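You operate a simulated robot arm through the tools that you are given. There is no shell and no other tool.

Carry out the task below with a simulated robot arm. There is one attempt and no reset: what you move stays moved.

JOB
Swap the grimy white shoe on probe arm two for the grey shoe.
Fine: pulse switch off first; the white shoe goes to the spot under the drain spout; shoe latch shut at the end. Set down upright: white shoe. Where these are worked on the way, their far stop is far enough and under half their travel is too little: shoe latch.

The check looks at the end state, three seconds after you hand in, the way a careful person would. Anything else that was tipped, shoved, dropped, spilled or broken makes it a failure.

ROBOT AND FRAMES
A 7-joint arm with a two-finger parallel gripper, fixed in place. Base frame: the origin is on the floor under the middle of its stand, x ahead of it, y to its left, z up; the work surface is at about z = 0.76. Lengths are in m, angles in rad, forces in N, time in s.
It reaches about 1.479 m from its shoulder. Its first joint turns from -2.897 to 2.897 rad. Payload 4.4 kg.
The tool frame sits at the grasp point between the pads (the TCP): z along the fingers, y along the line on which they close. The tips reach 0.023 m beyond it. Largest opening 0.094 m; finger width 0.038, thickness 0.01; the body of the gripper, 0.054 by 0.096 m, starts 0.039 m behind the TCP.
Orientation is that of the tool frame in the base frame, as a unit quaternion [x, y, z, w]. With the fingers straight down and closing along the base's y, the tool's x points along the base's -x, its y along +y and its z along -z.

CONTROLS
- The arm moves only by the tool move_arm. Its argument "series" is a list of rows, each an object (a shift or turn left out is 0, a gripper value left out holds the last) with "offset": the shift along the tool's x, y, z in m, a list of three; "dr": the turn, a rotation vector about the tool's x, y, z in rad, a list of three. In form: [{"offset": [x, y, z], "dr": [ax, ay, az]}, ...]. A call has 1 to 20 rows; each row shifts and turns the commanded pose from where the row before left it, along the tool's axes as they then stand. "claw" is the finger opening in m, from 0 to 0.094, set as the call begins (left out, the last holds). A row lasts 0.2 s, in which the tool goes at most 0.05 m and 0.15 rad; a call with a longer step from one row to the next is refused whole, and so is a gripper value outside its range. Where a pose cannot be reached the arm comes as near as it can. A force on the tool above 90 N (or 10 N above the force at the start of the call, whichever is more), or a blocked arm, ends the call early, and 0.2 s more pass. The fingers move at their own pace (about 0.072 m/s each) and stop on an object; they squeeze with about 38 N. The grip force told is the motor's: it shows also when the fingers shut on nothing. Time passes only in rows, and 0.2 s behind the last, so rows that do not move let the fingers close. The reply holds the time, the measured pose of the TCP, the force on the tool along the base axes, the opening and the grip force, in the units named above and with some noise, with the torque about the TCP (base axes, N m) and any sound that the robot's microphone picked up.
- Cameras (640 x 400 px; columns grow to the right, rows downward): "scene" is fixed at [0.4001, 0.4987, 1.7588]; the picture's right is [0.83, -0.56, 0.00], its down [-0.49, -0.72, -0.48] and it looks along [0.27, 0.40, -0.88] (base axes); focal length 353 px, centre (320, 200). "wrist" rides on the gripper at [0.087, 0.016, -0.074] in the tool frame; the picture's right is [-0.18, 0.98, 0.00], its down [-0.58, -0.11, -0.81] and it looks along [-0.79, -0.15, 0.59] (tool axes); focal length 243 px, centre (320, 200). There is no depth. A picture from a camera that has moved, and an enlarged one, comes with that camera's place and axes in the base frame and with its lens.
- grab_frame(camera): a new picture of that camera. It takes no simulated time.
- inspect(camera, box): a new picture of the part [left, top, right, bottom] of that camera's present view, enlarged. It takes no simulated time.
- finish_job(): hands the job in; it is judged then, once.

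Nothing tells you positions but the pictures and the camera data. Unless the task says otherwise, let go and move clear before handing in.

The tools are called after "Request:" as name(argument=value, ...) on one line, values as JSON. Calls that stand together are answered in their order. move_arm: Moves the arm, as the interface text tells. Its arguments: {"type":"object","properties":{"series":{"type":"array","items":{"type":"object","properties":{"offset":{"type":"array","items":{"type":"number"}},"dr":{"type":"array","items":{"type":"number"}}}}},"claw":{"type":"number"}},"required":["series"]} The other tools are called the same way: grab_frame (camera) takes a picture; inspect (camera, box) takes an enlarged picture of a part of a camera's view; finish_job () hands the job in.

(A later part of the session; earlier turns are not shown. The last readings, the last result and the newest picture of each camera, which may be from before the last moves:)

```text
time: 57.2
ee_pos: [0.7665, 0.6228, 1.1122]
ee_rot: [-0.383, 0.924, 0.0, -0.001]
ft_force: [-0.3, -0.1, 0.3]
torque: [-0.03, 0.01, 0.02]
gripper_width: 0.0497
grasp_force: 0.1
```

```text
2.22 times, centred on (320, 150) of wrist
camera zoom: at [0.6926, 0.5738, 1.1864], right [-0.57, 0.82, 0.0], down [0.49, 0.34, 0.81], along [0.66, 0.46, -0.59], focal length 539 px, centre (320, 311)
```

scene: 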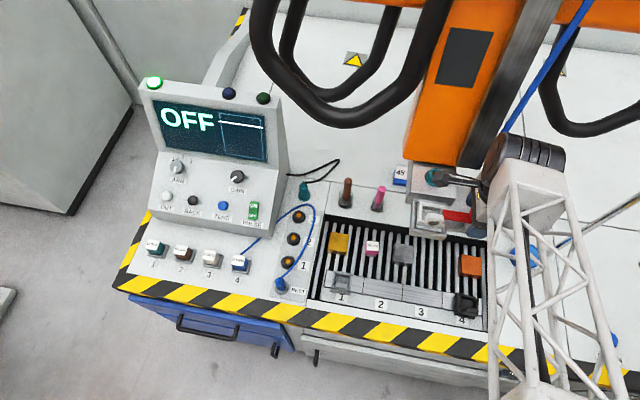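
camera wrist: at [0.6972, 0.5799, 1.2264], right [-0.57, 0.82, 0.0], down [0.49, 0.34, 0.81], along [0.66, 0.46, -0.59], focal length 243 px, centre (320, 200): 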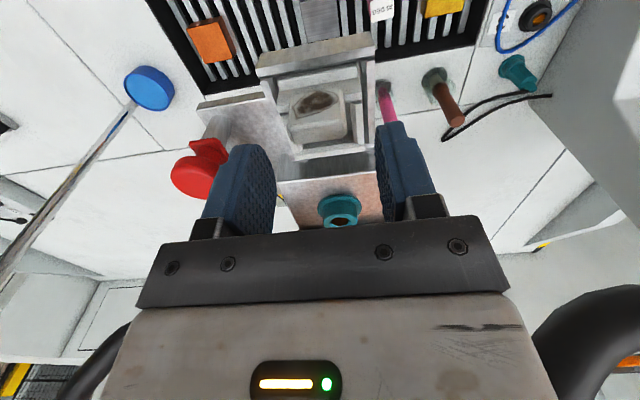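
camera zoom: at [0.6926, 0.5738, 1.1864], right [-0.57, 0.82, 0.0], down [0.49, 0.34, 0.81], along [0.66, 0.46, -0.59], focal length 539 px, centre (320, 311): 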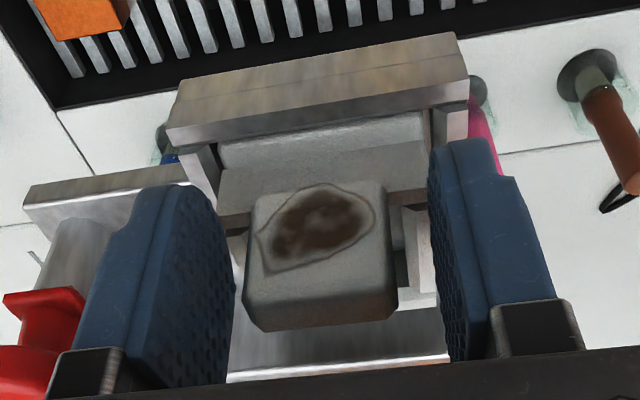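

Request:
move_arm(series=[{"offset": [0, 0, 0.003]}, {"offset": [0, 0, 0.003]}])

Request:
move_arm(series=[{}, {}, {}, {}], claw=0.0)

Request:
move_arm(series=[{"offset": [0, 0, -0.002]}])

Request:
move_arm(series=[{"offset": [0, 0, -0.002]}])

Request:
inspect(camera="wrist", box=[220, 60, 420, 240])

```text
time: 57.8
ee_pos: [0.7661, 0.6247, 1.1107]
ee_rot: [-0.383, 0.924, -0.001, 0.002]
ft_force: [-4.8, -7.5, 33.5]
torque: [0.04, 0.03, -0.02]
gripper_width: 0.0499
grasp_force: 0.0
```

```text
time: 58.8
ee_pos: [0.7664, 0.6251, 1.1098]
ee_rot: [-0.383, 0.924, 0.0, 0.003]
ft_force: [11.5, 3.6, 70.0]
torque: [0.62, -0.67, -0.14]
gripper_width: 0.0313
grasp_force: 38.0
```

```text
time: 59.2
ee_pos: [0.7656, 0.6245, 1.1103]
ee_rot: [-0.384, 0.924, 0.0, 0.001]
ft_force: [21.0, -1.0, 61.9]
torque: [0.83, -1.44, -0.33]
gripper_width: 0.0315
grasp_force: 37.7
```

```text
time: 59.6
ee_pos: [0.7653, 0.6248, 1.1099]
ee_rot: [-0.383, 0.924, -0.001, -0.001]
ft_force: [34.8, 8.2, 48.1]
torque: [0.95, -1.52, 0.07]
gripper_width: 0.0313
grasp_force: 37.9
```

```text
2.22 times, centred on (320, 150) of wrist
camera zoom: at [0.6921, 0.5746, 1.1849], right [-0.57, 0.82, 0.0], down [0.49, 0.34, 0.81], along [0.66, 0.46, -0.59], focal length 539 px, centre (320, 311)
```

zoom: 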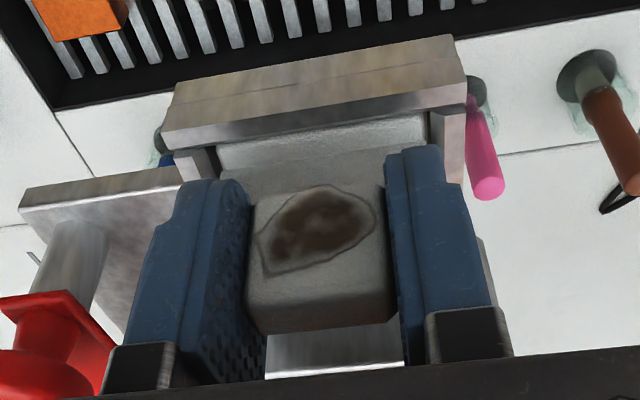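

The tips rest on the shoe's crossbar at about TCP z 1.110, so this is as deep as the grip goes. I'll keep raising in small steps and read the force each time.

Request:
move_arm(series=[{"offset": [0, 0, -0.002]}])

Request:
move_arm(series=[{"offset": [0, 0, -0.002]}])

Request:
move_arm(series=[{"offset": [0, 0, -0.002]}])

Request:
move_arm(series=[{"offset": [0, 0, -0.002]}])

Request:
inspect(camera="wrist", box=[220, 60, 420, 240])

```text
time: 60.0
ee_pos: [0.7647, 0.6254, 1.1106]
ee_rot: [-0.383, 0.924, -0.001, -0.001]
ft_force: [43.9, 13.0, 31.0]
torque: [0.81, -1.58, 0.17]
gripper_width: 0.0316
grasp_force: 38.1
```

```text
time: 60.4
ee_pos: [0.7626, 0.6226, 1.1109]
ee_rot: [-0.384, 0.923, -0.001, -0.003]
ft_force: [30.8, 13.0, 11.0]
torque: [0.7, -1.14, 0.22]
gripper_width: 0.0316
grasp_force: 37.4
```

```text
time: 60.8
ee_pos: [0.7637, 0.6235, 1.1135]
ee_rot: [-0.384, 0.923, -0.001, -0.003]
ft_force: [9.1, 9.2, -5.9]
torque: [0.54, -0.46, -0.01]
gripper_width: 0.0313
grasp_force: 38.9
```

```text
time: 61.2
ee_pos: [0.7636, 0.6242, 1.1178]
ee_rot: [-0.383, 0.924, -0.001, -0.001]
ft_force: [-0.1, -0.1, -0.3]
torque: [-0.01, -0.03, 0.05]
gripper_width: 0.0316
grasp_force: 38.1
```

```text
2.22 times, centred on (320, 150) of wrist
camera zoom: at [0.6914, 0.5741, 1.1926], right [-0.57, 0.82, 0.0], down [0.49, 0.34, 0.8], along [0.66, 0.46, -0.59], focal length 539 px, centre (320, 311)
```

zoom: 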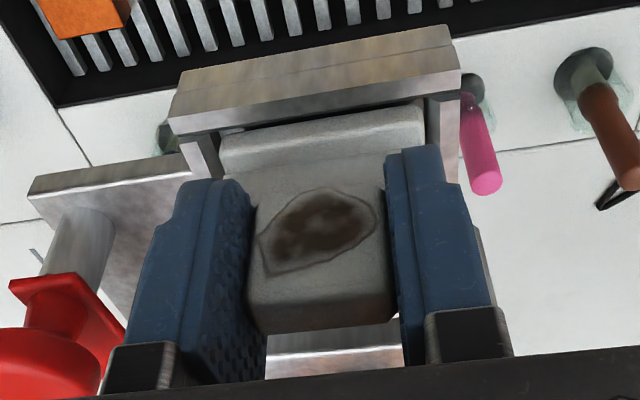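

Now the shoe is rising with the gripper, with the tab fixed relative to the fingers. I'll continue lifting gently.

Request:
move_arm(series=[{"offset": [0, 0, -0.003]}, {"offset": [0, 0, -0.003]}, {"offset": [0, 0, -0.003]}])

Request:
inspect(camera="wrist", box=[220, 60, 420, 240])

Request:
move_arm(series=[{"offset": [0, 0, -0.004]}, {"offset": [0, 0, -0.004]}, {"offset": [0, 0, -0.004]}])

Request:
inspect(camera="wrist", box=[220, 60, 420, 240])

```text
time: 62.0
ee_pos: [0.7636, 0.6243, 1.1281]
ee_rot: [-0.384, 0.924, 0.0, 0.0]
ft_force: [-0.3, -0.1, -0.8]
torque: [0.0, 0.01, 0.01]
gripper_width: 0.0313
grasp_force: 37.6
```

```text
2.22 times, centred on (320, 150) of wrist
camera zoom: at [0.6913, 0.5743, 1.2023], right [-0.57, 0.82, 0.0], down [0.49, 0.34, 0.81], along [0.66, 0.46, -0.59], focal length 539 px, centre (320, 311)
```

zoom: 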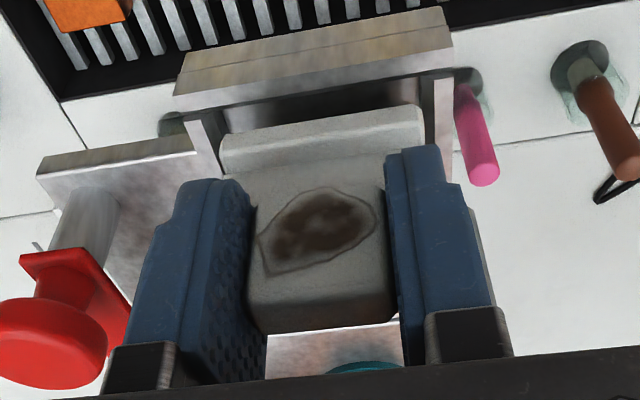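

```text
time: 62.8
ee_pos: [0.7634, 0.6234, 1.1396]
ee_rot: [-0.384, 0.923, -0.001, 0.0]
ft_force: [-0.7, -0.6, -0.5]
torque: [-0.03, 0.01, -0.01]
gripper_width: 0.0314
grasp_force: 38.2
```

```text
2.22 times, centred on (320, 150) of wrist
camera zoom: at [0.6922, 0.574, 1.2138], right [-0.57, 0.82, 0.0], down [0.49, 0.34, 0.81], along [0.66, 0.46, -0.59], focal length 539 px, centre (320, 311)
```

zoom: 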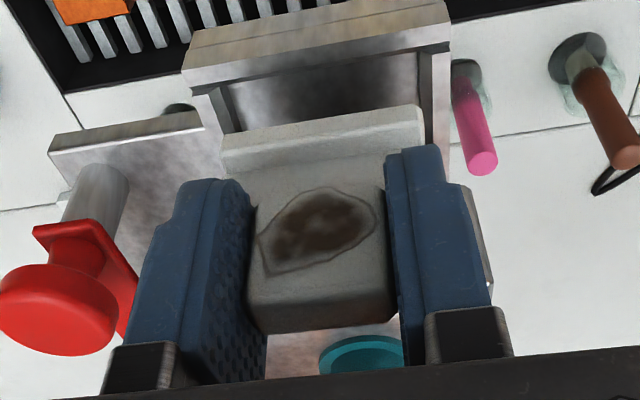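

The shoe is clear of its seat and follows the hand. I'll lift it well above the holder, then back straight out towards the front.

Request:
move_arm(series=[{"offset": [0, 0, -0.015]}, {"offset": [0, 0, -0.02]}, {"offset": [0, 0, -0.02]}, {"offset": [0, 0, -0.02]}, {"offset": [0.02, 0, -0.01]}, {"offset": [0.03, 0, 0]}, {"offset": [0.03, 0, 0]}, {"offset": [0.03, 0, 0]}])

Request:
grab_frame(camera="wrist")

Request:
grab_frame(camera="scene")

```text
time: 64.6
ee_pos: [0.6876, 0.5463, 1.222]
ee_rot: [-0.384, 0.923, 0.0, -0.002]
ft_force: [-0.5, -0.7, -1.7]
torque: [-0.04, 0.03, 0.0]
gripper_width: 0.0317
grasp_force: 38.0
```

```text
taken
camera wrist: at [0.6147, 0.4969, 1.2971], right [-0.57, 0.82, 0.0], down [0.49, 0.34, 0.8], along [0.66, 0.46, -0.59], focal length 243 px, centre (320, 200)
```

wrist: 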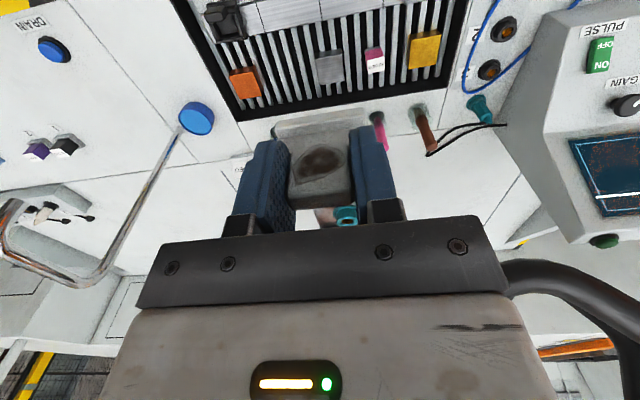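

```text
taken
```

scene: 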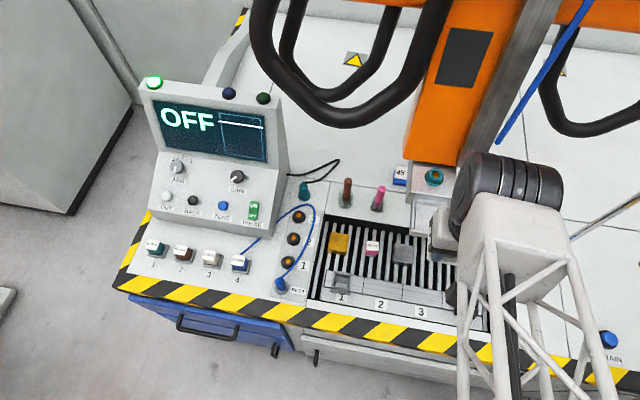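

The white shoe is held upright and out of the holder. I'll turn towards the spout for a proper look at it.

Request:
move_arm(series=[{"offset": [0.03, -0.03, -0.01]}, {"offset": [0.03, -0.03, -0.01]}, {"dr": [0, 0, 0.13]}, {"dr": [0, 0, 0.13]}, {"dr": [0, 0, 0.13]}, {"dr": [0, 0, 0.13]}, {"dr": [0, 0, 0.13]}, {"dr": [0, 0, 0.13]}])

Request:
grab_frame(camera="wrist")

Request:
grab_frame(camera="scene")

```text
time: 66.4
ee_pos: [0.6869, 0.461, 1.2446]
ee_rot: [-0.003, 1.0, 0.0, -0.001]
ft_force: [0.4, 0.0, -1.0]
torque: [0.01, 0.0, 0.02]
gripper_width: 0.0317
grasp_force: 38.0
```

```text
taken
camera wrist: at [0.6002, 0.4771, 1.3192], right [0.18, 0.98, 0.0], down [0.58, -0.1, 0.81], along [0.79, -0.15, -0.59], focal length 243 px, centre (320, 200)
```

wrist: 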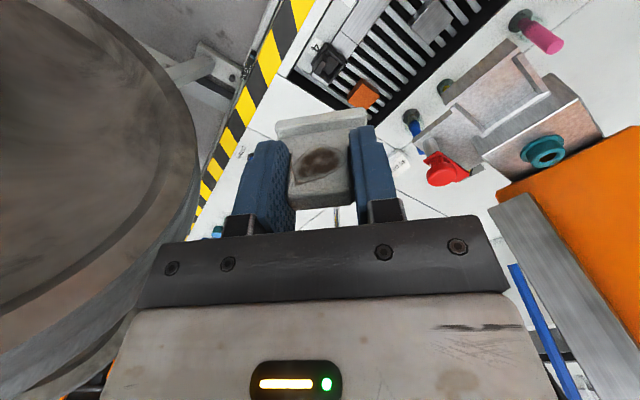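

```text
taken
```

scene: 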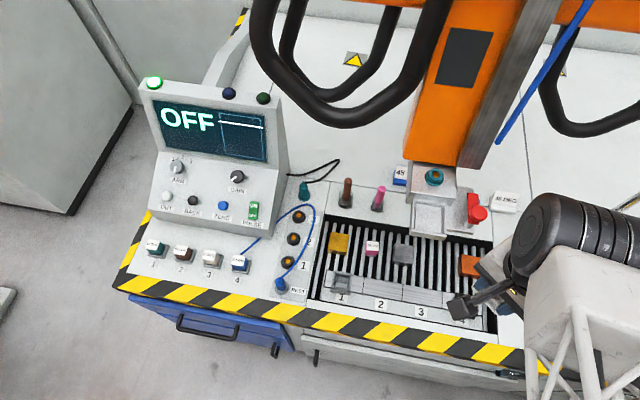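

The shoe hides the spout from this yaw. I'll move right and turn back so the spout shows beside the fingers.

Request:
move_arm(series=[{"offset": [-0.025, -0.028, 0]}, {"offset": [-0.025, -0.028, 0]}, {"offset": [-0.025, -0.028, 0]}, {"offset": [-0.025, -0.028, 0]}, {"dr": [0, 0, -0.13]}, {"dr": [0, 0, -0.13]}, {"dr": [0, 0, -0.13]}, {"dr": [0, 0, -0.13]}, {"dr": [0, 0, -0.13]}, {"dr": [0, 0, -0.13]}])

Request:
grab_frame(camera="wrist")

Request:
grab_frame(camera="scene")

```text
time: 68.6
ee_pos: [0.7874, 0.3509, 1.2447]
ee_rot: [-0.384, 0.923, -0.001, -0.001]
ft_force: [0.0, 0.5, -1.3]
torque: [0.0, 0.03, 0.01]
gripper_width: 0.0313
grasp_force: 38.1
```

```text
taken
camera wrist: at [0.7147, 0.3008, 1.3185], right [-0.57, 0.82, 0.0], down [0.49, 0.34, 0.81], along [0.66, 0.46, -0.59], focal length 243 px, centre (320, 200)
```

wrist: 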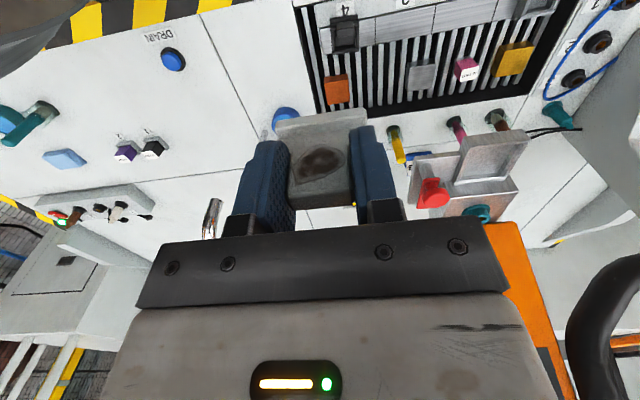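

```text
taken
```

scene: 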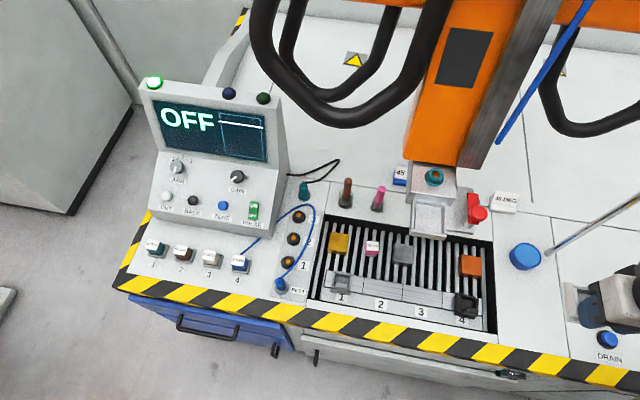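

I place the spout tip at about (1.033, 0.33, 1.11). I'll check the bench below it for a marked spot.

Request:
inspect(camera="wrist", box=[140, 20, 300, 240])

Request:
inspect(camera="scene", box=[490, 200, 640, 380])

```text
1.82 times, centred on (220, 130) of wrist
camera zoom: at [0.7147, 0.3008, 1.3185], right [-0.57, 0.82, 0.0], down [0.49, 0.34, 0.81], along [0.66, 0.46, -0.59], focal length 441 px, centre (502, 327)
```

zoom: 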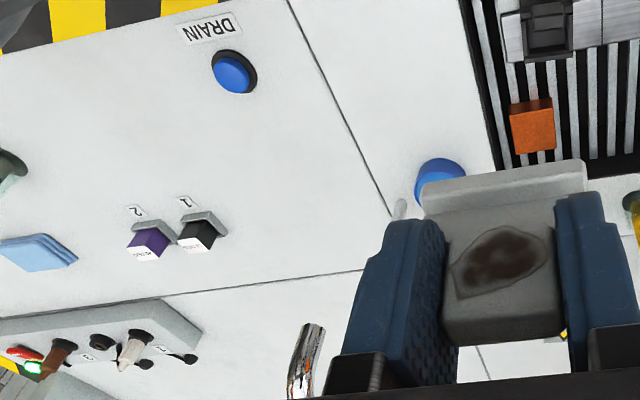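

```text
2.22 times, centred on (565, 290) of scene
camera zoom: at [0.4001, 0.4987, 1.7588], right [0.83, -0.56, 0.0], down [-0.49, -0.72, -0.48], along [0.27, 0.4, -0.88], focal length 785 px, centre (-224, 0)
```

zoom: 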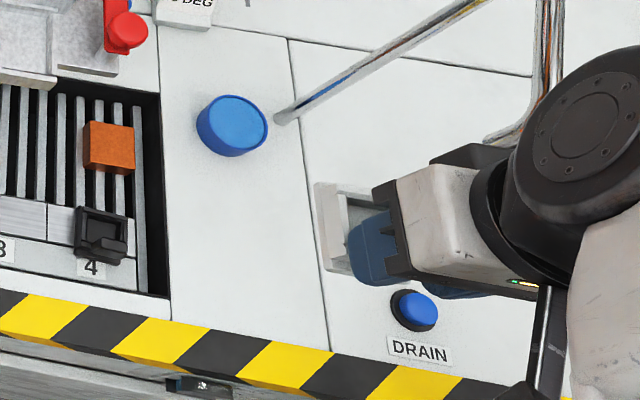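

I see no mark on the bench, so the spot is simply the point below the spout outlet. I'll turn a little so the fingers don't hide the spout and measure it again.

Request:
move_arm(series=[{"dr": [0, 0, -0.13]}, {"dr": [0, 0, -0.13]}, {"offset": [0, 0, 0]}])

Request:
grab_frame(camera="wrist")

Request:
inspect(camera="wrist", box=[40, 60, 260, 300])

```text
time: 69.4
ee_pos: [0.7888, 0.3524, 1.2437]
ee_rot: [-0.501, 0.866, -0.001, 0.0]
ft_force: [-0.1, 0.7, -0.8]
torque: [-0.01, 0.0, 0.04]
gripper_width: 0.0315
grasp_force: 37.6
```

```text
taken
camera wrist: at [0.7304, 0.2843, 1.3192], right [-0.76, 0.65, 0.0], down [0.39, 0.45, 0.81], along [0.52, 0.61, -0.59], focal length 243 px, centre (320, 200)
```

wrist: 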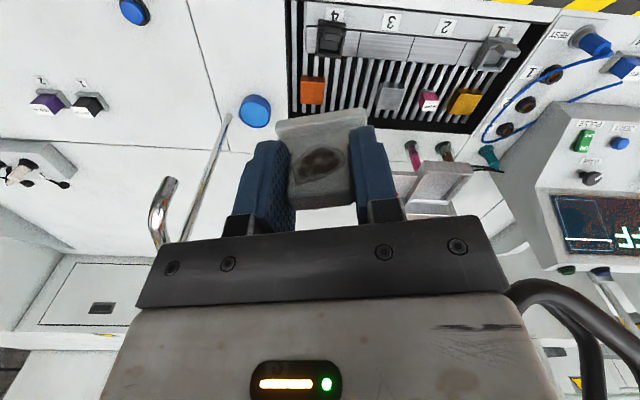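

```text
1.67 times, centred on (150, 180) of wrist
camera zoom: at [0.7304, 0.2843, 1.3192], right [-0.76, 0.65, 0.0], down [0.39, 0.45, 0.81], along [0.52, 0.61, -0.59], focal length 404 px, centre (603, 233)
```

zoom: 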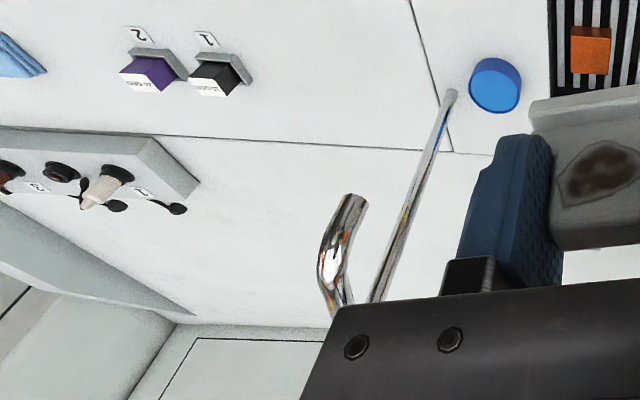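

The outlet is at about (1.025, 0.337, 1.118), so the spot is (1.025, 0.337) on the bench. An upright hand there would come too close to the spout. I'll set the shoe down short of it, re-grip with the hand leaning back, and then slide it under.

Request:
move_arm(series=[{"dr": [0, 0, 0.122]}, {"dr": [0, 0, 0.122]}, {"dr": [0, 0, 0.122]}, {"dr": [0, 0, 0.122]}, {"offset": [-0.0219, -0.0175, 0.0288]}, {"offset": [-0.0219, -0.0175, 0.0288]}, {"offset": [-0.0219, -0.0175, 0.0288]}, {"offset": [-0.0219, -0.0175, 0.0288]}, {"offset": [-0.0219, -0.0175, 0.0288]}])

Request:
grab_frame(camera="wrist")

Request:
grab_frame(camera="scene")

Request:
inspect(camera="scene", box=[490, 160, 640, 340])

```text
time: 71.4
ee_pos: [0.9291, 0.3357, 1.1026]
ee_rot: [-0.275, 0.961, -0.001, 0.0]
ft_force: [0.5, -0.7, 0.5]
torque: [0.0, 0.0, 0.01]
gripper_width: 0.0314
grasp_force: 38.3
```

```text
taken
camera wrist: at [0.8465, 0.3034, 1.1762], right [-0.37, 0.93, 0.0], down [0.55, 0.22, 0.81], along [0.75, 0.29, -0.59], focal length 243 px, centre (320, 200)
```

wrist: 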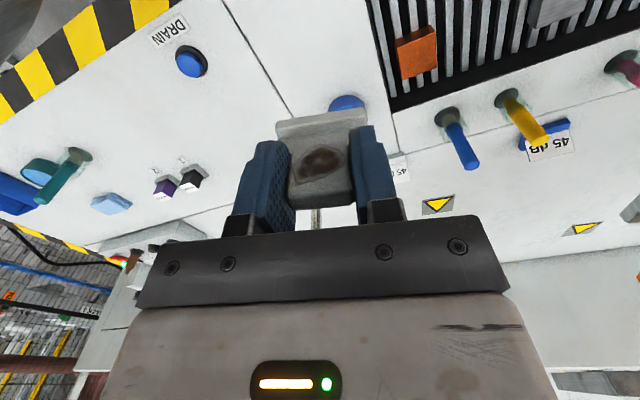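

```text
taken
```

scene: 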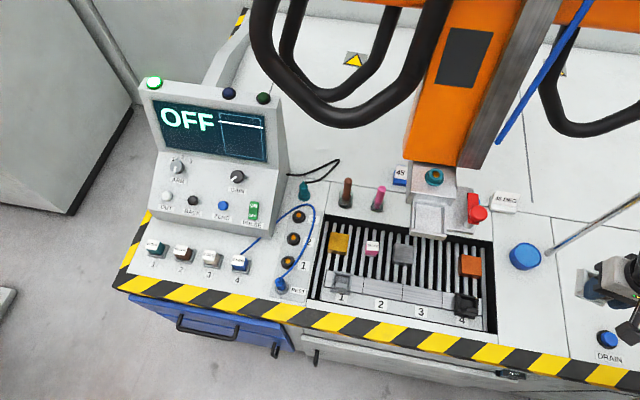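

```text
2.22 times, centred on (565, 250) of scene
camera zoom: at [0.4001, 0.4987, 1.7588], right [0.83, -0.56, 0.0], down [-0.49, -0.72, -0.48], along [0.27, 0.4, -0.88], focal length 785 px, centre (-224, 89)
```

zoom: 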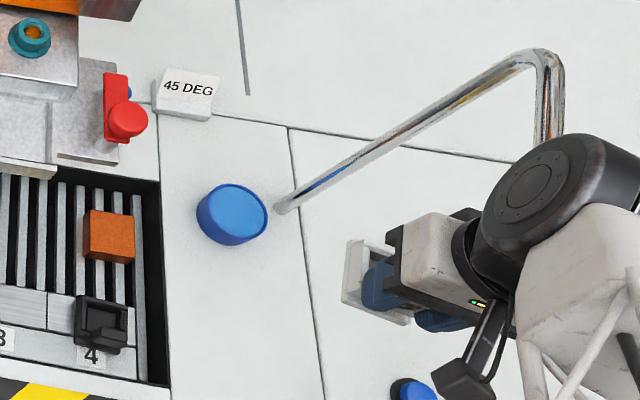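

The hand clears the spout by a few centimetres here. I'll back off about 1.5 cm more and lower towards the bench, then feel for contact in small steps.

Request:
move_arm(series=[{"offset": [0.016, 0.001, 0]}, {"offset": [0, 0, 0.035]}, {"offset": [0, 0, 0.035]}, {"offset": [0, 0, 0.035]}, {"offset": [0, 0, 0.035]}, {"offset": [0, 0, 0.035]}, {"offset": [0, 0, 0.03]}])

Request:
grab_frame(camera="wrist")

Request:
inspect(camera="scene", box=[460, 200, 640, 380])

```text
time: 73.0
ee_pos: [0.9129, 0.3264, 0.8976]
ee_rot: [-0.277, 0.961, -0.001, 0.0]
ft_force: [1.6, 0.0, -0.4]
torque: [-0.03, 0.03, -0.01]
gripper_width: 0.0313
grasp_force: 38.7
```

```text
taken
camera wrist: at [0.83, 0.294, 0.9722], right [-0.37, 0.93, 0.0], down [0.55, 0.22, 0.81], along [0.75, 0.29, -0.59], focal length 243 px, centre (320, 200)
```

wrist: 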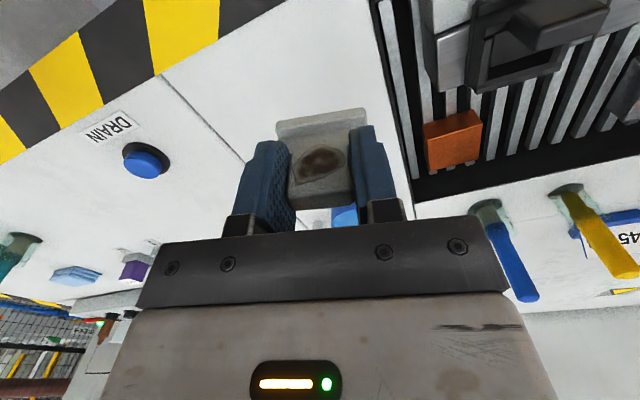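

```text
2.22 times, centred on (550, 290) of scene
camera zoom: at [0.4001, 0.4987, 1.7588], right [0.83, -0.56, 0.0], down [-0.49, -0.72, -0.48], along [0.27, 0.4, -0.88], focal length 785 px, centre (-191, 0)
```

zoom: 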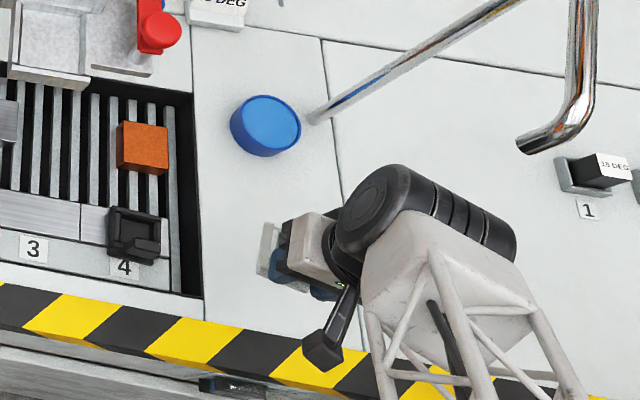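

The shoe is above open deck, well away from the tray, cap and spout. I'll continue down carefully.

Request:
move_arm(series=[{"offset": [0, 0, 0.015]}, {"offset": [0, 0, 0.015]}, {"offset": [0, 0, 0.01]}])

Request:
inspect(camera="wrist", box=[220, 60, 420, 240])

Request:
inspect(camera="scene", box=[500, 240, 600, 340])

```text
time: 73.8
ee_pos: [0.9127, 0.3263, 0.8565]
ee_rot: [-0.277, 0.961, 0.0, 0.0]
ft_force: [0.3, 0.5, 0.0]
torque: [-0.01, 0.0, 0.02]
gripper_width: 0.0317
grasp_force: 37.5
```

```text
2.22 times, centred on (320, 150) of wrist
camera zoom: at [0.8301, 0.294, 0.9306], right [-0.37, 0.93, 0.0], down [0.55, 0.22, 0.81], along [0.75, 0.29, -0.59], focal length 539 px, centre (320, 311)
```

zoom: 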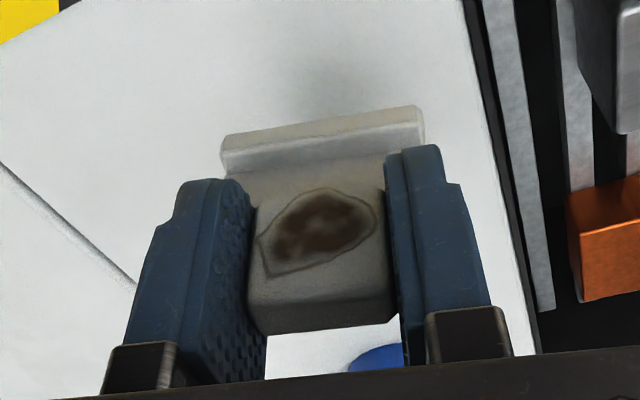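

```text
4.00 times, centred on (550, 290) of scene
camera zoom: at [0.4001, 0.4987, 1.7588], right [0.83, -0.56, 0.0], down [-0.49, -0.72, -0.48], along [0.27, 0.4, -0.88], focal length 1413 px, centre (-600, -160)
```

zoom: 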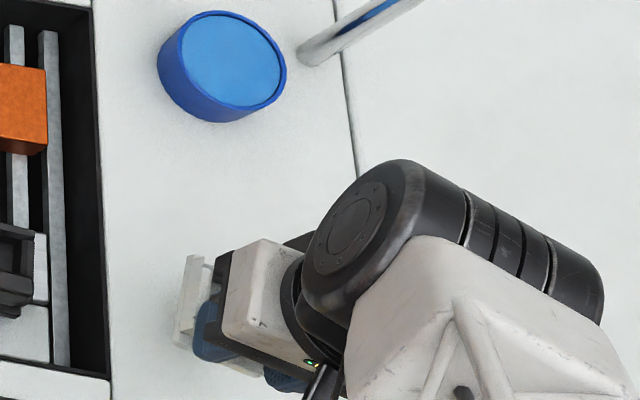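

Request:
move_arm(series=[{"offset": [0, 0, 0.006]}, {"offset": [0, 0, 0.006]}])

Request:
move_arm(series=[{"offset": [0, 0, 0.004]}, {"offset": [0, 0, 0.003]}])

Request:
move_arm(series=[{"offset": [0, 0, 0.003]}, {"offset": [0, 0, 0.003]}])

Request:
inspect(camera="wrist", box=[220, 60, 420, 240])

```text
time: 74.4
ee_pos: [0.9133, 0.3265, 0.8437]
ee_rot: [-0.277, 0.961, -0.002, 0.0]
ft_force: [0.1, 0.0, -0.6]
torque: [-0.02, -0.02, 0.06]
gripper_width: 0.0317
grasp_force: 38.1
```

```text
time: 75.0
ee_pos: [0.9128, 0.3254, 0.8372]
ee_rot: [-0.277, 0.961, 0.0, -0.001]
ft_force: [0.1, -0.1, -1.0]
torque: [0.02, 0.04, -0.01]
gripper_width: 0.0312
grasp_force: 37.9
```

```text
time: 75.6
ee_pos: [0.9144, 0.326, 0.8311]
ee_rot: [-0.276, 0.961, -0.001, 0.0]
ft_force: [0.3, 0.4, -0.4]
torque: [0.03, 0.03, -0.01]
gripper_width: 0.0314
grasp_force: 37.7
```

```text
2.22 times, centred on (320, 150) of wrist
camera zoom: at [0.8313, 0.2934, 0.9051], right [-0.37, 0.93, 0.0], down [0.55, 0.22, 0.81], along [0.75, 0.29, -0.59], focal length 539 px, centre (320, 311)
```

zoom: 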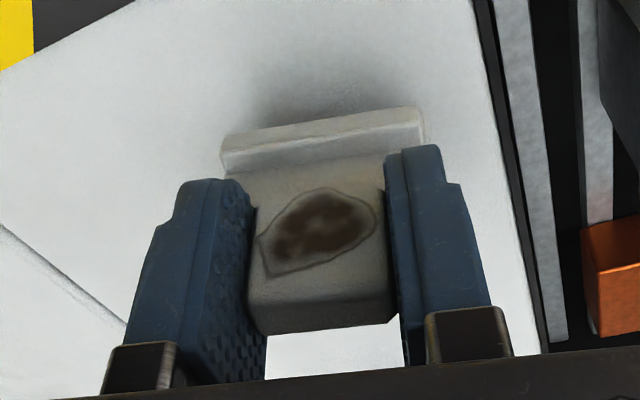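

The contact shadow is closing in, so I'll continue in small steps.

Request:
move_arm(series=[{"offset": [0, 0, 0.003]}, {"offset": [0, 0, 0.003]}])

Request:
move_arm(series=[{"offset": [0, 0, 0.003]}, {"offset": [0, 0, 0.002]}])

Request:
inspect(camera="wrist", box=[220, 60, 420, 240])

```text
time: 76.2
ee_pos: [0.9133, 0.326, 0.8246]
ee_rot: [-0.276, 0.961, -0.002, -0.001]
ft_force: [0.2, -0.2, -0.9]
torque: [-0.04, 0.01, 0.03]
gripper_width: 0.0311
grasp_force: 38.1
```

```text
time: 76.8
ee_pos: [0.9127, 0.3258, 0.8204]
ee_rot: [-0.277, 0.961, -0.001, -0.002]
ft_force: [-1.0, -0.8, -0.3]
torque: [-0.03, 0.03, 0.02]
gripper_width: 0.0313
grasp_force: 38.1
```

```text
2.22 times, centred on (320, 150) of wrist
camera zoom: at [0.8303, 0.2942, 0.8943], right [-0.37, 0.93, 0.0], down [0.55, 0.22, 0.81], along [0.75, 0.29, -0.59], focal length 539 px, centre (320, 311)
```

zoom: 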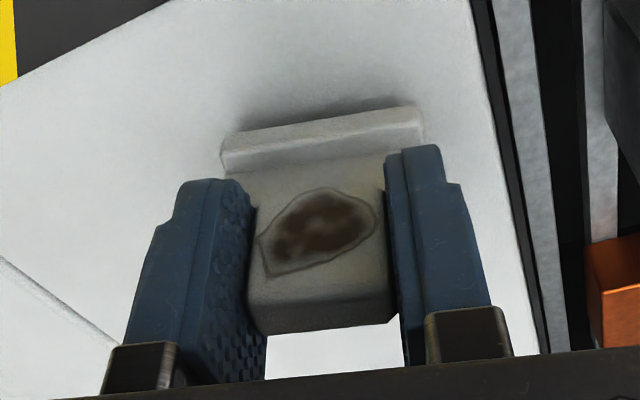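

Request:
move_arm(series=[{"offset": [0, 0, 0.002]}, {"offset": [0, 0, 0.002]}])

Request:
move_arm(series=[{"offset": [0, 0, 0.002]}, {"offset": [0, 0, 0.002]}])

Request:
inspect(camera="wrist", box=[220, 60, 420, 240])

```text
time: 77.4
ee_pos: [0.9132, 0.3258, 0.8157]
ee_rot: [-0.276, 0.961, -0.001, -0.001]
ft_force: [0.2, 1.3, -1.1]
torque: [-0.03, 0.01, -0.01]
gripper_width: 0.0316
grasp_force: 38.1
```

```text
time: 78.0
ee_pos: [0.914, 0.3266, 0.812]
ee_rot: [-0.277, 0.961, -0.001, 0.0]
ft_force: [0.2, -0.4, -0.2]
torque: [-0.05, 0.02, -0.04]
gripper_width: 0.0312
grasp_force: 37.7
```

```text
2.22 times, centred on (320, 150) of wrist
camera zoom: at [0.8301, 0.2943, 0.8859], right [-0.37, 0.93, 0.0], down [0.55, 0.22, 0.81], along [0.75, 0.29, -0.59], focal length 539 px, centre (320, 311)
```

zoom: 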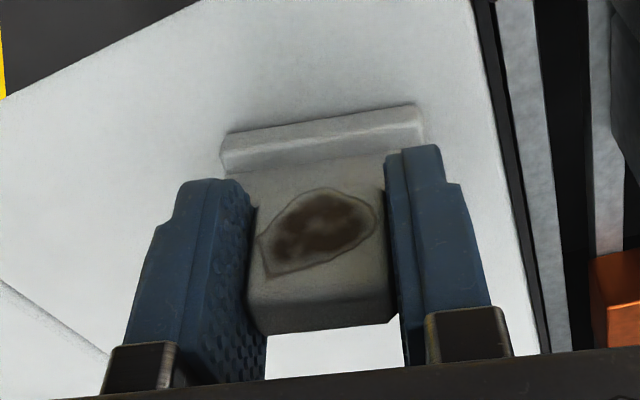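

Request:
move_arm(series=[{"offset": [0, 0, 0.002]}])

Request:
move_arm(series=[{"offset": [0, 0, 0.002]}])

Request:
move_arm(series=[{"offset": [0, 0, 0.002]}])

Request:
inspect(camera="wrist", box=[220, 60, 420, 240])

```text
time: 78.4
ee_pos: [0.9136, 0.3264, 0.8117]
ee_rot: [-0.277, 0.961, -0.001, 0.001]
ft_force: [-7.8, -1.5, 20.1]
torque: [-0.02, 0.51, 0.03]
gripper_width: 0.0315
grasp_force: 37.8
```

```text
time: 78.8
ee_pos: [0.9127, 0.3266, 0.8107]
ee_rot: [-0.276, 0.961, 0.0, 0.002]
ft_force: [-6.6, 1.6, 44.3]
torque: [-0.01, 0.53, 0.02]
gripper_width: 0.0317
grasp_force: 37.7
```

```text
time: 79.2
ee_pos: [0.914, 0.3274, 0.8108]
ee_rot: [-0.276, 0.961, -0.001, 0.003]
ft_force: [-7.9, -2.3, 75.2]
torque: [-0.09, 0.83, 0.0]
gripper_width: 0.0316
grasp_force: 38.2
```

```text
2.22 times, centred on (320, 150) of wrist
camera zoom: at [0.8311, 0.2945, 0.8844], right [-0.37, 0.93, 0.0], down [0.55, 0.22, 0.81], along [0.75, 0.29, -0.59], focal length 539 px, centre (320, 311)
```

zoom: 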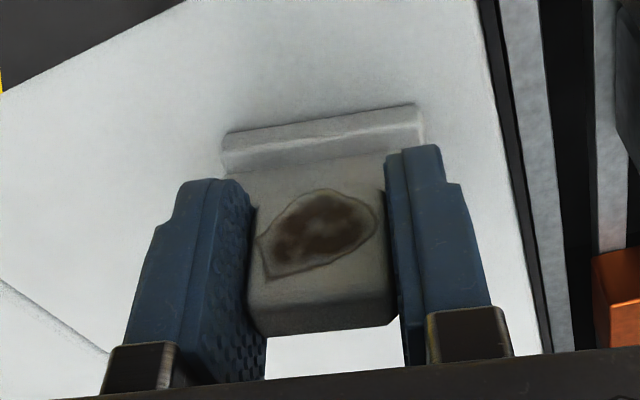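

The shoe touched down at TCP z 0.811, meaning the TCP sits 51 mm above the shoe's base. I'll relieve the pressure, open and rise straight off.

Request:
move_arm(series=[{"offset": [0, 0, -0.003]}, {"offset": [0, 0, -0.002]}, {}])

Request:
move_arm(series=[{}, {}, {}], claw=0.05)

Request:
move_arm(series=[{"offset": [0, 0, -0.01]}, {"offset": [0, 0, -0.02]}, {"offset": [0, 0, -0.03]}])

Request:
grab_frame(camera="wrist")

Request:
inspect(camera="scene", box=[460, 200, 640, 380])

```text
time: 80.0
ee_pos: [0.9122, 0.3258, 0.8103]
ee_rot: [-0.276, 0.961, -0.001, 0.0]
ft_force: [14.0, 4.8, 47.8]
torque: [0.2, -0.45, 0.03]
gripper_width: 0.0313
grasp_force: 37.9
```

```text
time: 80.8
ee_pos: [0.9121, 0.3256, 0.8106]
ee_rot: [-0.276, 0.961, -0.001, -0.001]
ft_force: [-3.5, -5.5, 48.0]
torque: [0.24, -0.33, -0.02]
gripper_width: 0.0375
grasp_force: 0.0
```

```text
time: 81.6
ee_pos: [0.9127, 0.3265, 0.8686]
ee_rot: [-0.277, 0.961, -0.001, -0.001]
ft_force: [0.3, 1.1, -0.7]
torque: [0.0, -0.03, 0.01]
gripper_width: 0.0502
grasp_force: 0.1
```

```text
taken
camera wrist: at [0.8306, 0.2944, 0.9429], right [-0.37, 0.93, 0.0], down [0.55, 0.22, 0.8], along [0.75, 0.29, -0.59], focal length 243 px, centre (320, 200)
```

wrist: 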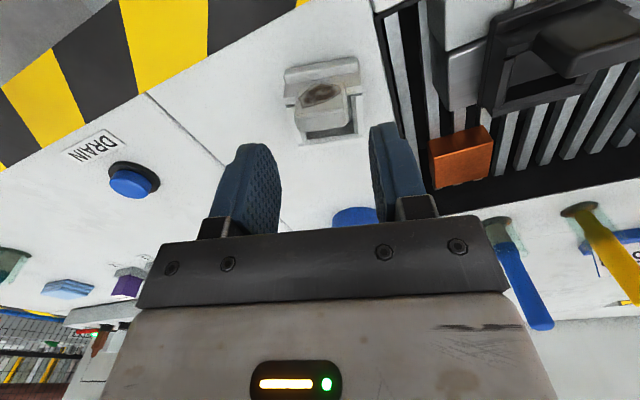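

```text
2.22 times, centred on (550, 290) of scene
camera zoom: at [0.4001, 0.4987, 1.7588], right [0.83, -0.56, 0.0], down [-0.49, -0.72, -0.48], along [0.27, 0.4, -0.88], focal length 785 px, centre (-191, 0)
```

zoom: 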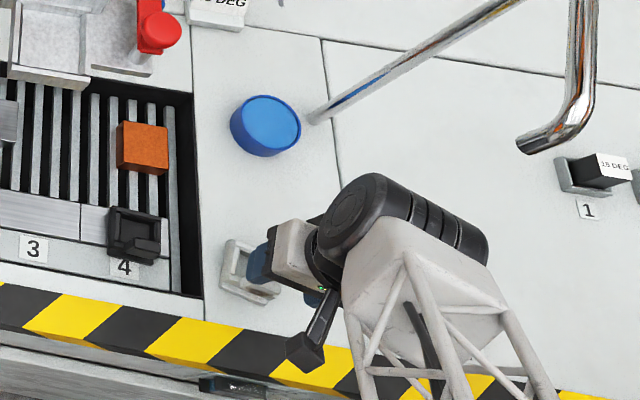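

Request:
inspect(camera="wrist", box=[260, 40, 380, 150])

Request:
inspect(camera="scene", box=[510, 285, 570, 345])

```text
3.64 times, centred on (320, 95) of wrist
camera zoom: at [0.8306, 0.2944, 0.9429], right [-0.37, 0.93, 0.0], down [0.55, 0.22, 0.8], along [0.75, 0.29, -0.59], focal length 882 px, centre (320, 582)
```

zoom: 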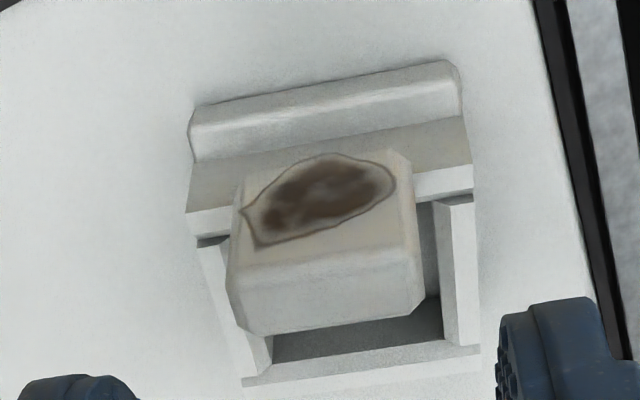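

```text
6.67 times, centred on (540, 315) of scene
camera zoom: at [0.4001, 0.4987, 1.7588], right [0.83, -0.56, 0.0], down [-0.49, -0.72, -0.48], along [0.27, 0.4, -0.88], focal length 2355 px, centre (-1147, -567)
```

zoom: 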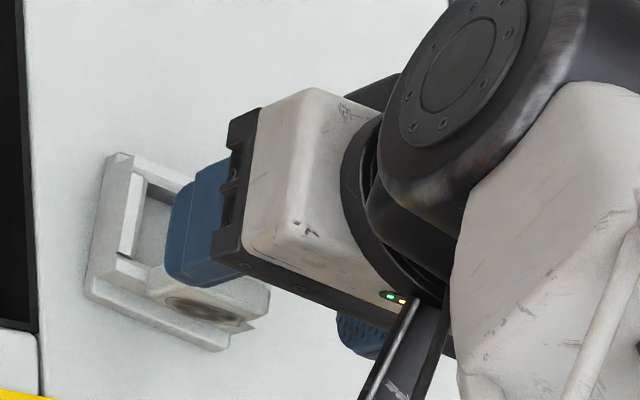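

The white shoe stands upright on the deck. I'll tilt the hand back about 34° so it leans towards the robot, ready to re-grip the tab.

Request:
move_arm(series=[{"dr": [0, -0.15, 0]}, {"dr": [0, -0.15, 0]}, {"dr": [0, -0.15, 0]}, {"dr": [0, -0.15, 0]}])

Request:
grab_frame(camera="wrist")

Request:
inspect(camera="scene", box=[460, 200, 640, 380])

```text
time: 82.6
ee_pos: [0.9133, 0.326, 0.8713]
ee_rot: [-0.263, 0.918, 0.08, 0.285]
ft_force: [-0.1, -0.4, 0.3]
torque: [0.06, 0.01, 0.0]
gripper_width: 0.05
grasp_force: 0.2
```

```text
taken
camera wrist: at [0.8076, 0.2798, 0.8833], right [-0.39, 0.91, 0.1], down [0.08, -0.08, 0.99], along [0.92, 0.4, -0.04], focal length 243 px, centre (320, 200)
```

wrist: 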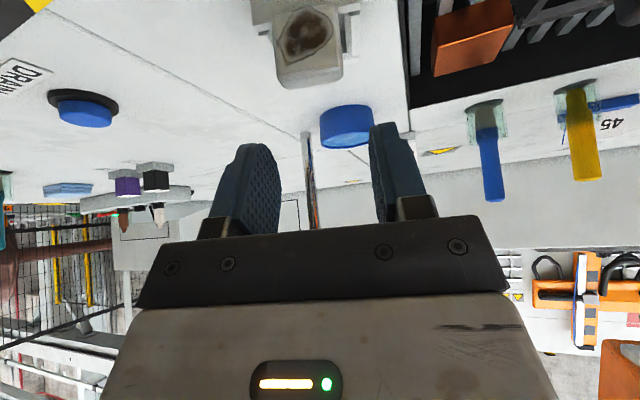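

```text
2.22 times, centred on (550, 290) of scene
camera zoom: at [0.4001, 0.4987, 1.7588], right [0.83, -0.56, 0.0], down [-0.49, -0.72, -0.48], along [0.27, 0.4, -0.88], focal length 785 px, centre (-191, 0)
```

zoom: 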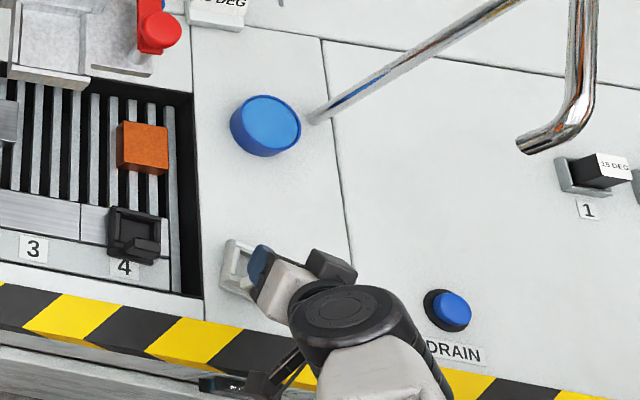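

The hand is tilted and clear of everything. I'll lower it straight down so the fingers straddle the tab.

Request:
move_arm(series=[{"offset": [0.0097, 0.0005, 0.0132]}, {"offset": [0.0097, 0.0005, 0.0132]}, {"offset": [0.0075, 0.0004, 0.01]}])

Request:
grab_frame(camera="wrist")

Request:
inspect(camera="wrist", box=[220, 60, 420, 240])

```text
time: 83.4
ee_pos: [0.9112, 0.326, 0.8246]
ee_rot: [-0.264, 0.918, 0.081, 0.283]
ft_force: [1.2, -0.7, -0.8]
torque: [0.03, 0.01, 0.0]
gripper_width: 0.0503
grasp_force: 0.0
```

```text
taken
camera wrist: at [0.806, 0.2796, 0.8375], right [-0.39, 0.91, 0.1], down [0.08, -0.08, 0.99], along [0.92, 0.4, -0.04], focal length 243 px, centre (320, 200)
```

wrist: 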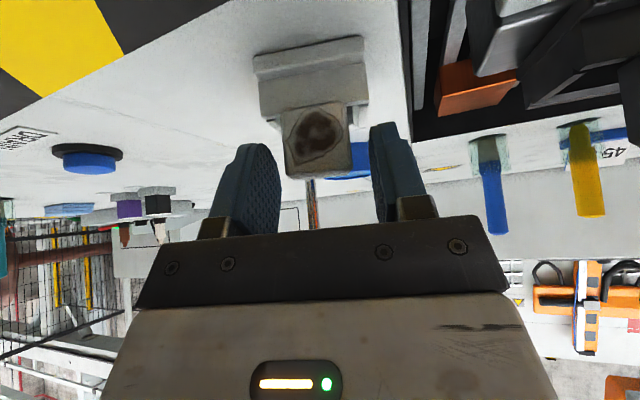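

```text
2.22 times, centred on (320, 150) of wrist
camera zoom: at [0.806, 0.2796, 0.8375], right [-0.39, 0.91, 0.1], down [0.08, -0.08, 0.99], along [0.92, 0.4, -0.04], focal length 539 px, centre (320, 311)
```

zoom: 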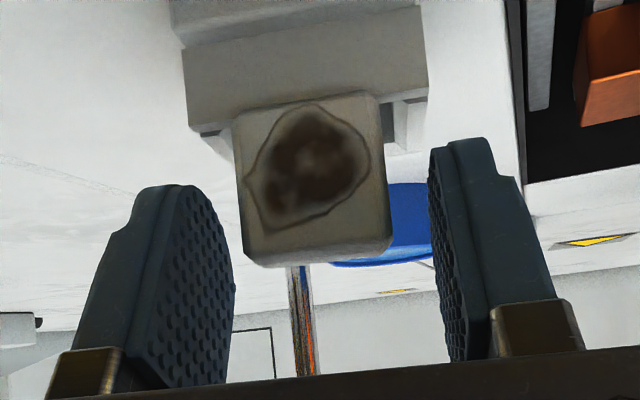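

The tab sits between the tilted fingers. I'll lower 4 mm more, then close on it.

Request:
move_arm(series=[{"offset": [0.0023, 0, 0.0033]}])

Request:
move_arm(series=[{}, {}, {}, {}], claw=0.0)

Request:
inspect(camera="wrist", box=[220, 60, 420, 240])

```text
time: 83.8
ee_pos: [0.9103, 0.3268, 0.8203]
ee_rot: [-0.264, 0.918, 0.082, 0.283]
ft_force: [0.1, -0.1, 0.2]
torque: [-0.01, -0.01, 0.03]
gripper_width: 0.0501
grasp_force: 0.0
```

```text
time: 84.8
ee_pos: [0.9104, 0.3254, 0.8215]
ee_rot: [-0.264, 0.918, 0.081, 0.284]
ft_force: [0.3, 0.0, 1.5]
torque: [0.09, -0.06, -0.02]
gripper_width: 0.0313
grasp_force: 38.3
```

```text
2.22 times, centred on (320, 150) of wrist
camera zoom: at [0.8054, 0.2794, 0.8344], right [-0.39, 0.91, 0.1], down [0.08, -0.08, 0.99], along [0.92, 0.4, -0.04], focal length 539 px, centre (320, 311)
```

zoom: 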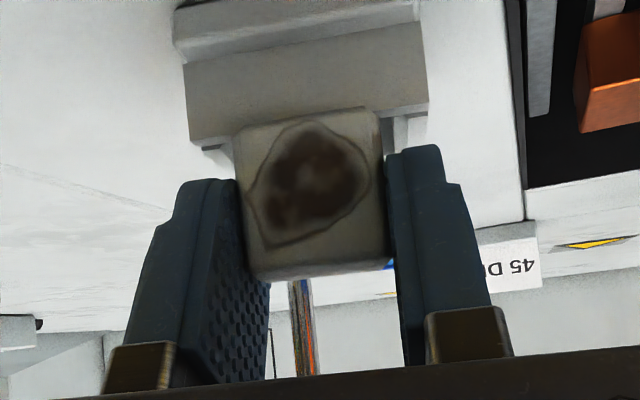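

The grip is firm at 31 mm. I'll lift the shoe about 12 mm off the deck slowly and check it stays in the fingers.

Request:
move_arm(series=[{"offset": [-0.0011, 0, -0.0017]}, {"offset": [-0.0011, 0, -0.0017]}, {"offset": [-0.0011, 0, -0.0017]}, {"offset": [-0.0011, 0, -0.0017]}, {"offset": [-0.0012, 0, -0.0016]}, {"offset": [-0.0012, 0, -0.0016]}])

Request:
inspect(camera="wrist", box=[220, 60, 420, 240])

Request:
inspect(camera="scene", box=[500, 270, 580, 350])

```text
time: 86.2
ee_pos: [0.9106, 0.3261, 0.8337]
ee_rot: [-0.264, 0.918, 0.081, 0.284]
ft_force: [-0.3, -0.2, -1.1]
torque: [-0.03, 0.02, 0.03]
gripper_width: 0.0314
grasp_force: 37.6
```

```text
2.22 times, centred on (320, 150) of wrist
camera zoom: at [0.8053, 0.2793, 0.8458], right [-0.39, 0.91, 0.1], down [0.08, -0.08, 0.99], along [0.92, 0.4, -0.04], focal length 539 px, centre (320, 311)
```

zoom: 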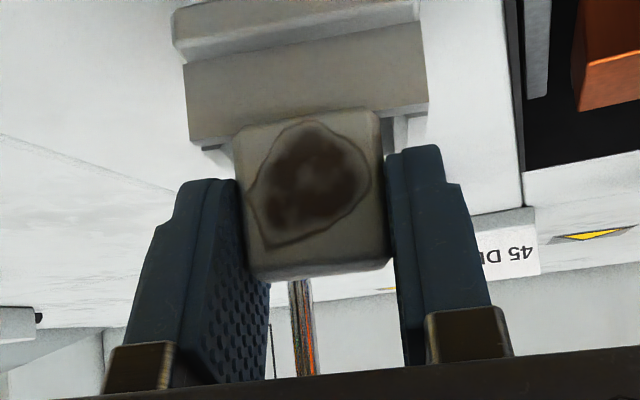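

```text
5.00 times, centred on (540, 310) of scene
camera zoom: at [0.4001, 0.4987, 1.7588], right [0.83, -0.56, 0.0], down [-0.49, -0.72, -0.48], along [0.27, 0.4, -0.88], focal length 1767 px, centre (-780, -350)
```

zoom: 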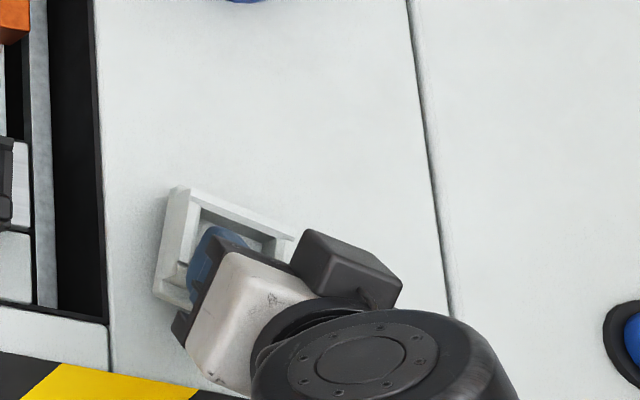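

The shoe lifts level and stays fixed in the grip. I'll move it horizontally to under the spout.

Request:
move_arm(series=[{"offset": [-0.0138, -0.0105, 0.0095]}, {"offset": [-0.0138, -0.0105, 0.0095]}, {"offset": [-0.0138, -0.0105, 0.0095]}, {"offset": [-0.0138, -0.0105, 0.0095]}, {"offset": [-0.0138, -0.0105, 0.0095]}])

Request:
grab_frame(camera="wrist")

Request:
inspect(camera="scene", box=[480, 200, 640, 380])

```text
time: 87.4
ee_pos: [1.009, 0.3283, 0.8317]
ee_rot: [-0.264, 0.918, 0.08, 0.284]
ft_force: [0.0, 0.0, -1.2]
torque: [0.0, 0.04, -0.01]
gripper_width: 0.0312
grasp_force: 38.3
```

```text
taken
camera wrist: at [0.9041, 0.2801, 0.8433], right [-0.39, 0.91, 0.1], down [0.08, -0.08, 0.99], along [0.92, 0.4, -0.04], focal length 243 px, centre (320, 200)
```

wrist: 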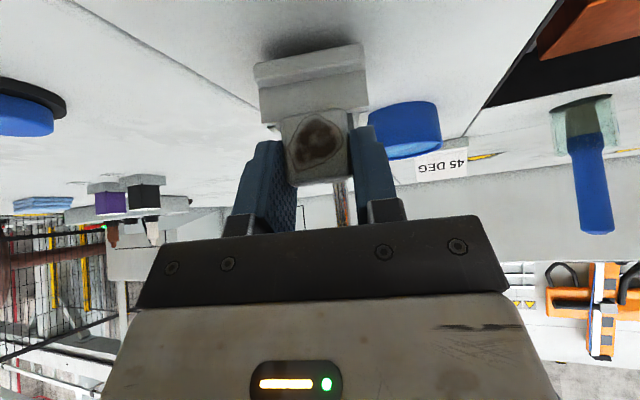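

```text
2.22 times, centred on (560, 290) of scene
camera zoom: at [0.4001, 0.4987, 1.7588], right [0.83, -0.56, 0.0], down [-0.49, -0.72, -0.48], along [0.27, 0.4, -0.88], focal length 785 px, centre (-213, 0)
```

zoom: 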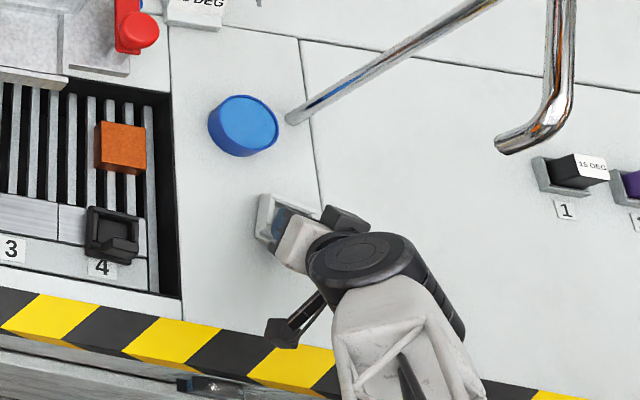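

The shoe is now over (1.024, 0.339), directly beneath the outlet, and the hand leans clear. I'll lower it until it touches.

Request:
move_arm(series=[{"offset": [0.0014, 0, 0.0021]}, {"offset": [0.0014, 0, 0.0021]}, {"offset": [0.0011, 0, 0.0017]}])

Request:
move_arm(series=[{"offset": [0.0008, 0, 0.0013]}, {"offset": [0.0006, 0, 0.0008]}])

Request:
inspect(camera="wrist", box=[220, 20, 420, 200])

```text
time: 88.2
ee_pos: [1.0097, 0.3267, 0.8259]
ee_rot: [-0.263, 0.919, 0.08, 0.283]
ft_force: [-0.1, 0.0, -2.1]
torque: [-0.03, 0.04, 0.01]
gripper_width: 0.0317
grasp_force: 38.6
```

```text
time: 88.8
ee_pos: [1.0087, 0.3284, 0.8238]
ee_rot: [-0.264, 0.919, 0.08, 0.283]
ft_force: [-0.5, -0.1, -0.7]
torque: [-0.02, 0.02, 0.03]
gripper_width: 0.0312
grasp_force: 38.3
```

```text
2.22 times, centred on (320, 110) of wrist
camera zoom: at [0.904, 0.2805, 0.8362], right [-0.39, 0.91, 0.1], down [0.08, -0.08, 0.99], along [0.92, 0.4, -0.04], focal length 539 px, centre (320, 400)
```

zoom: 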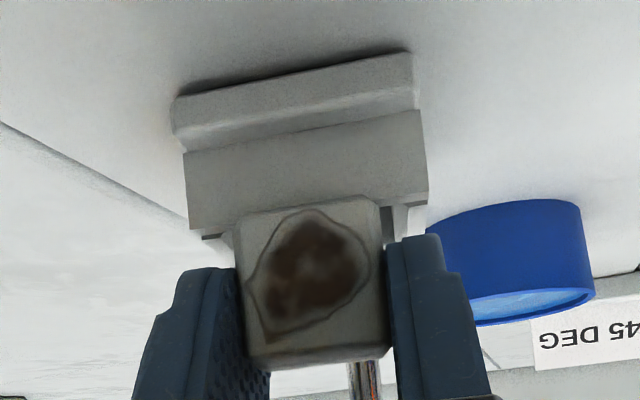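

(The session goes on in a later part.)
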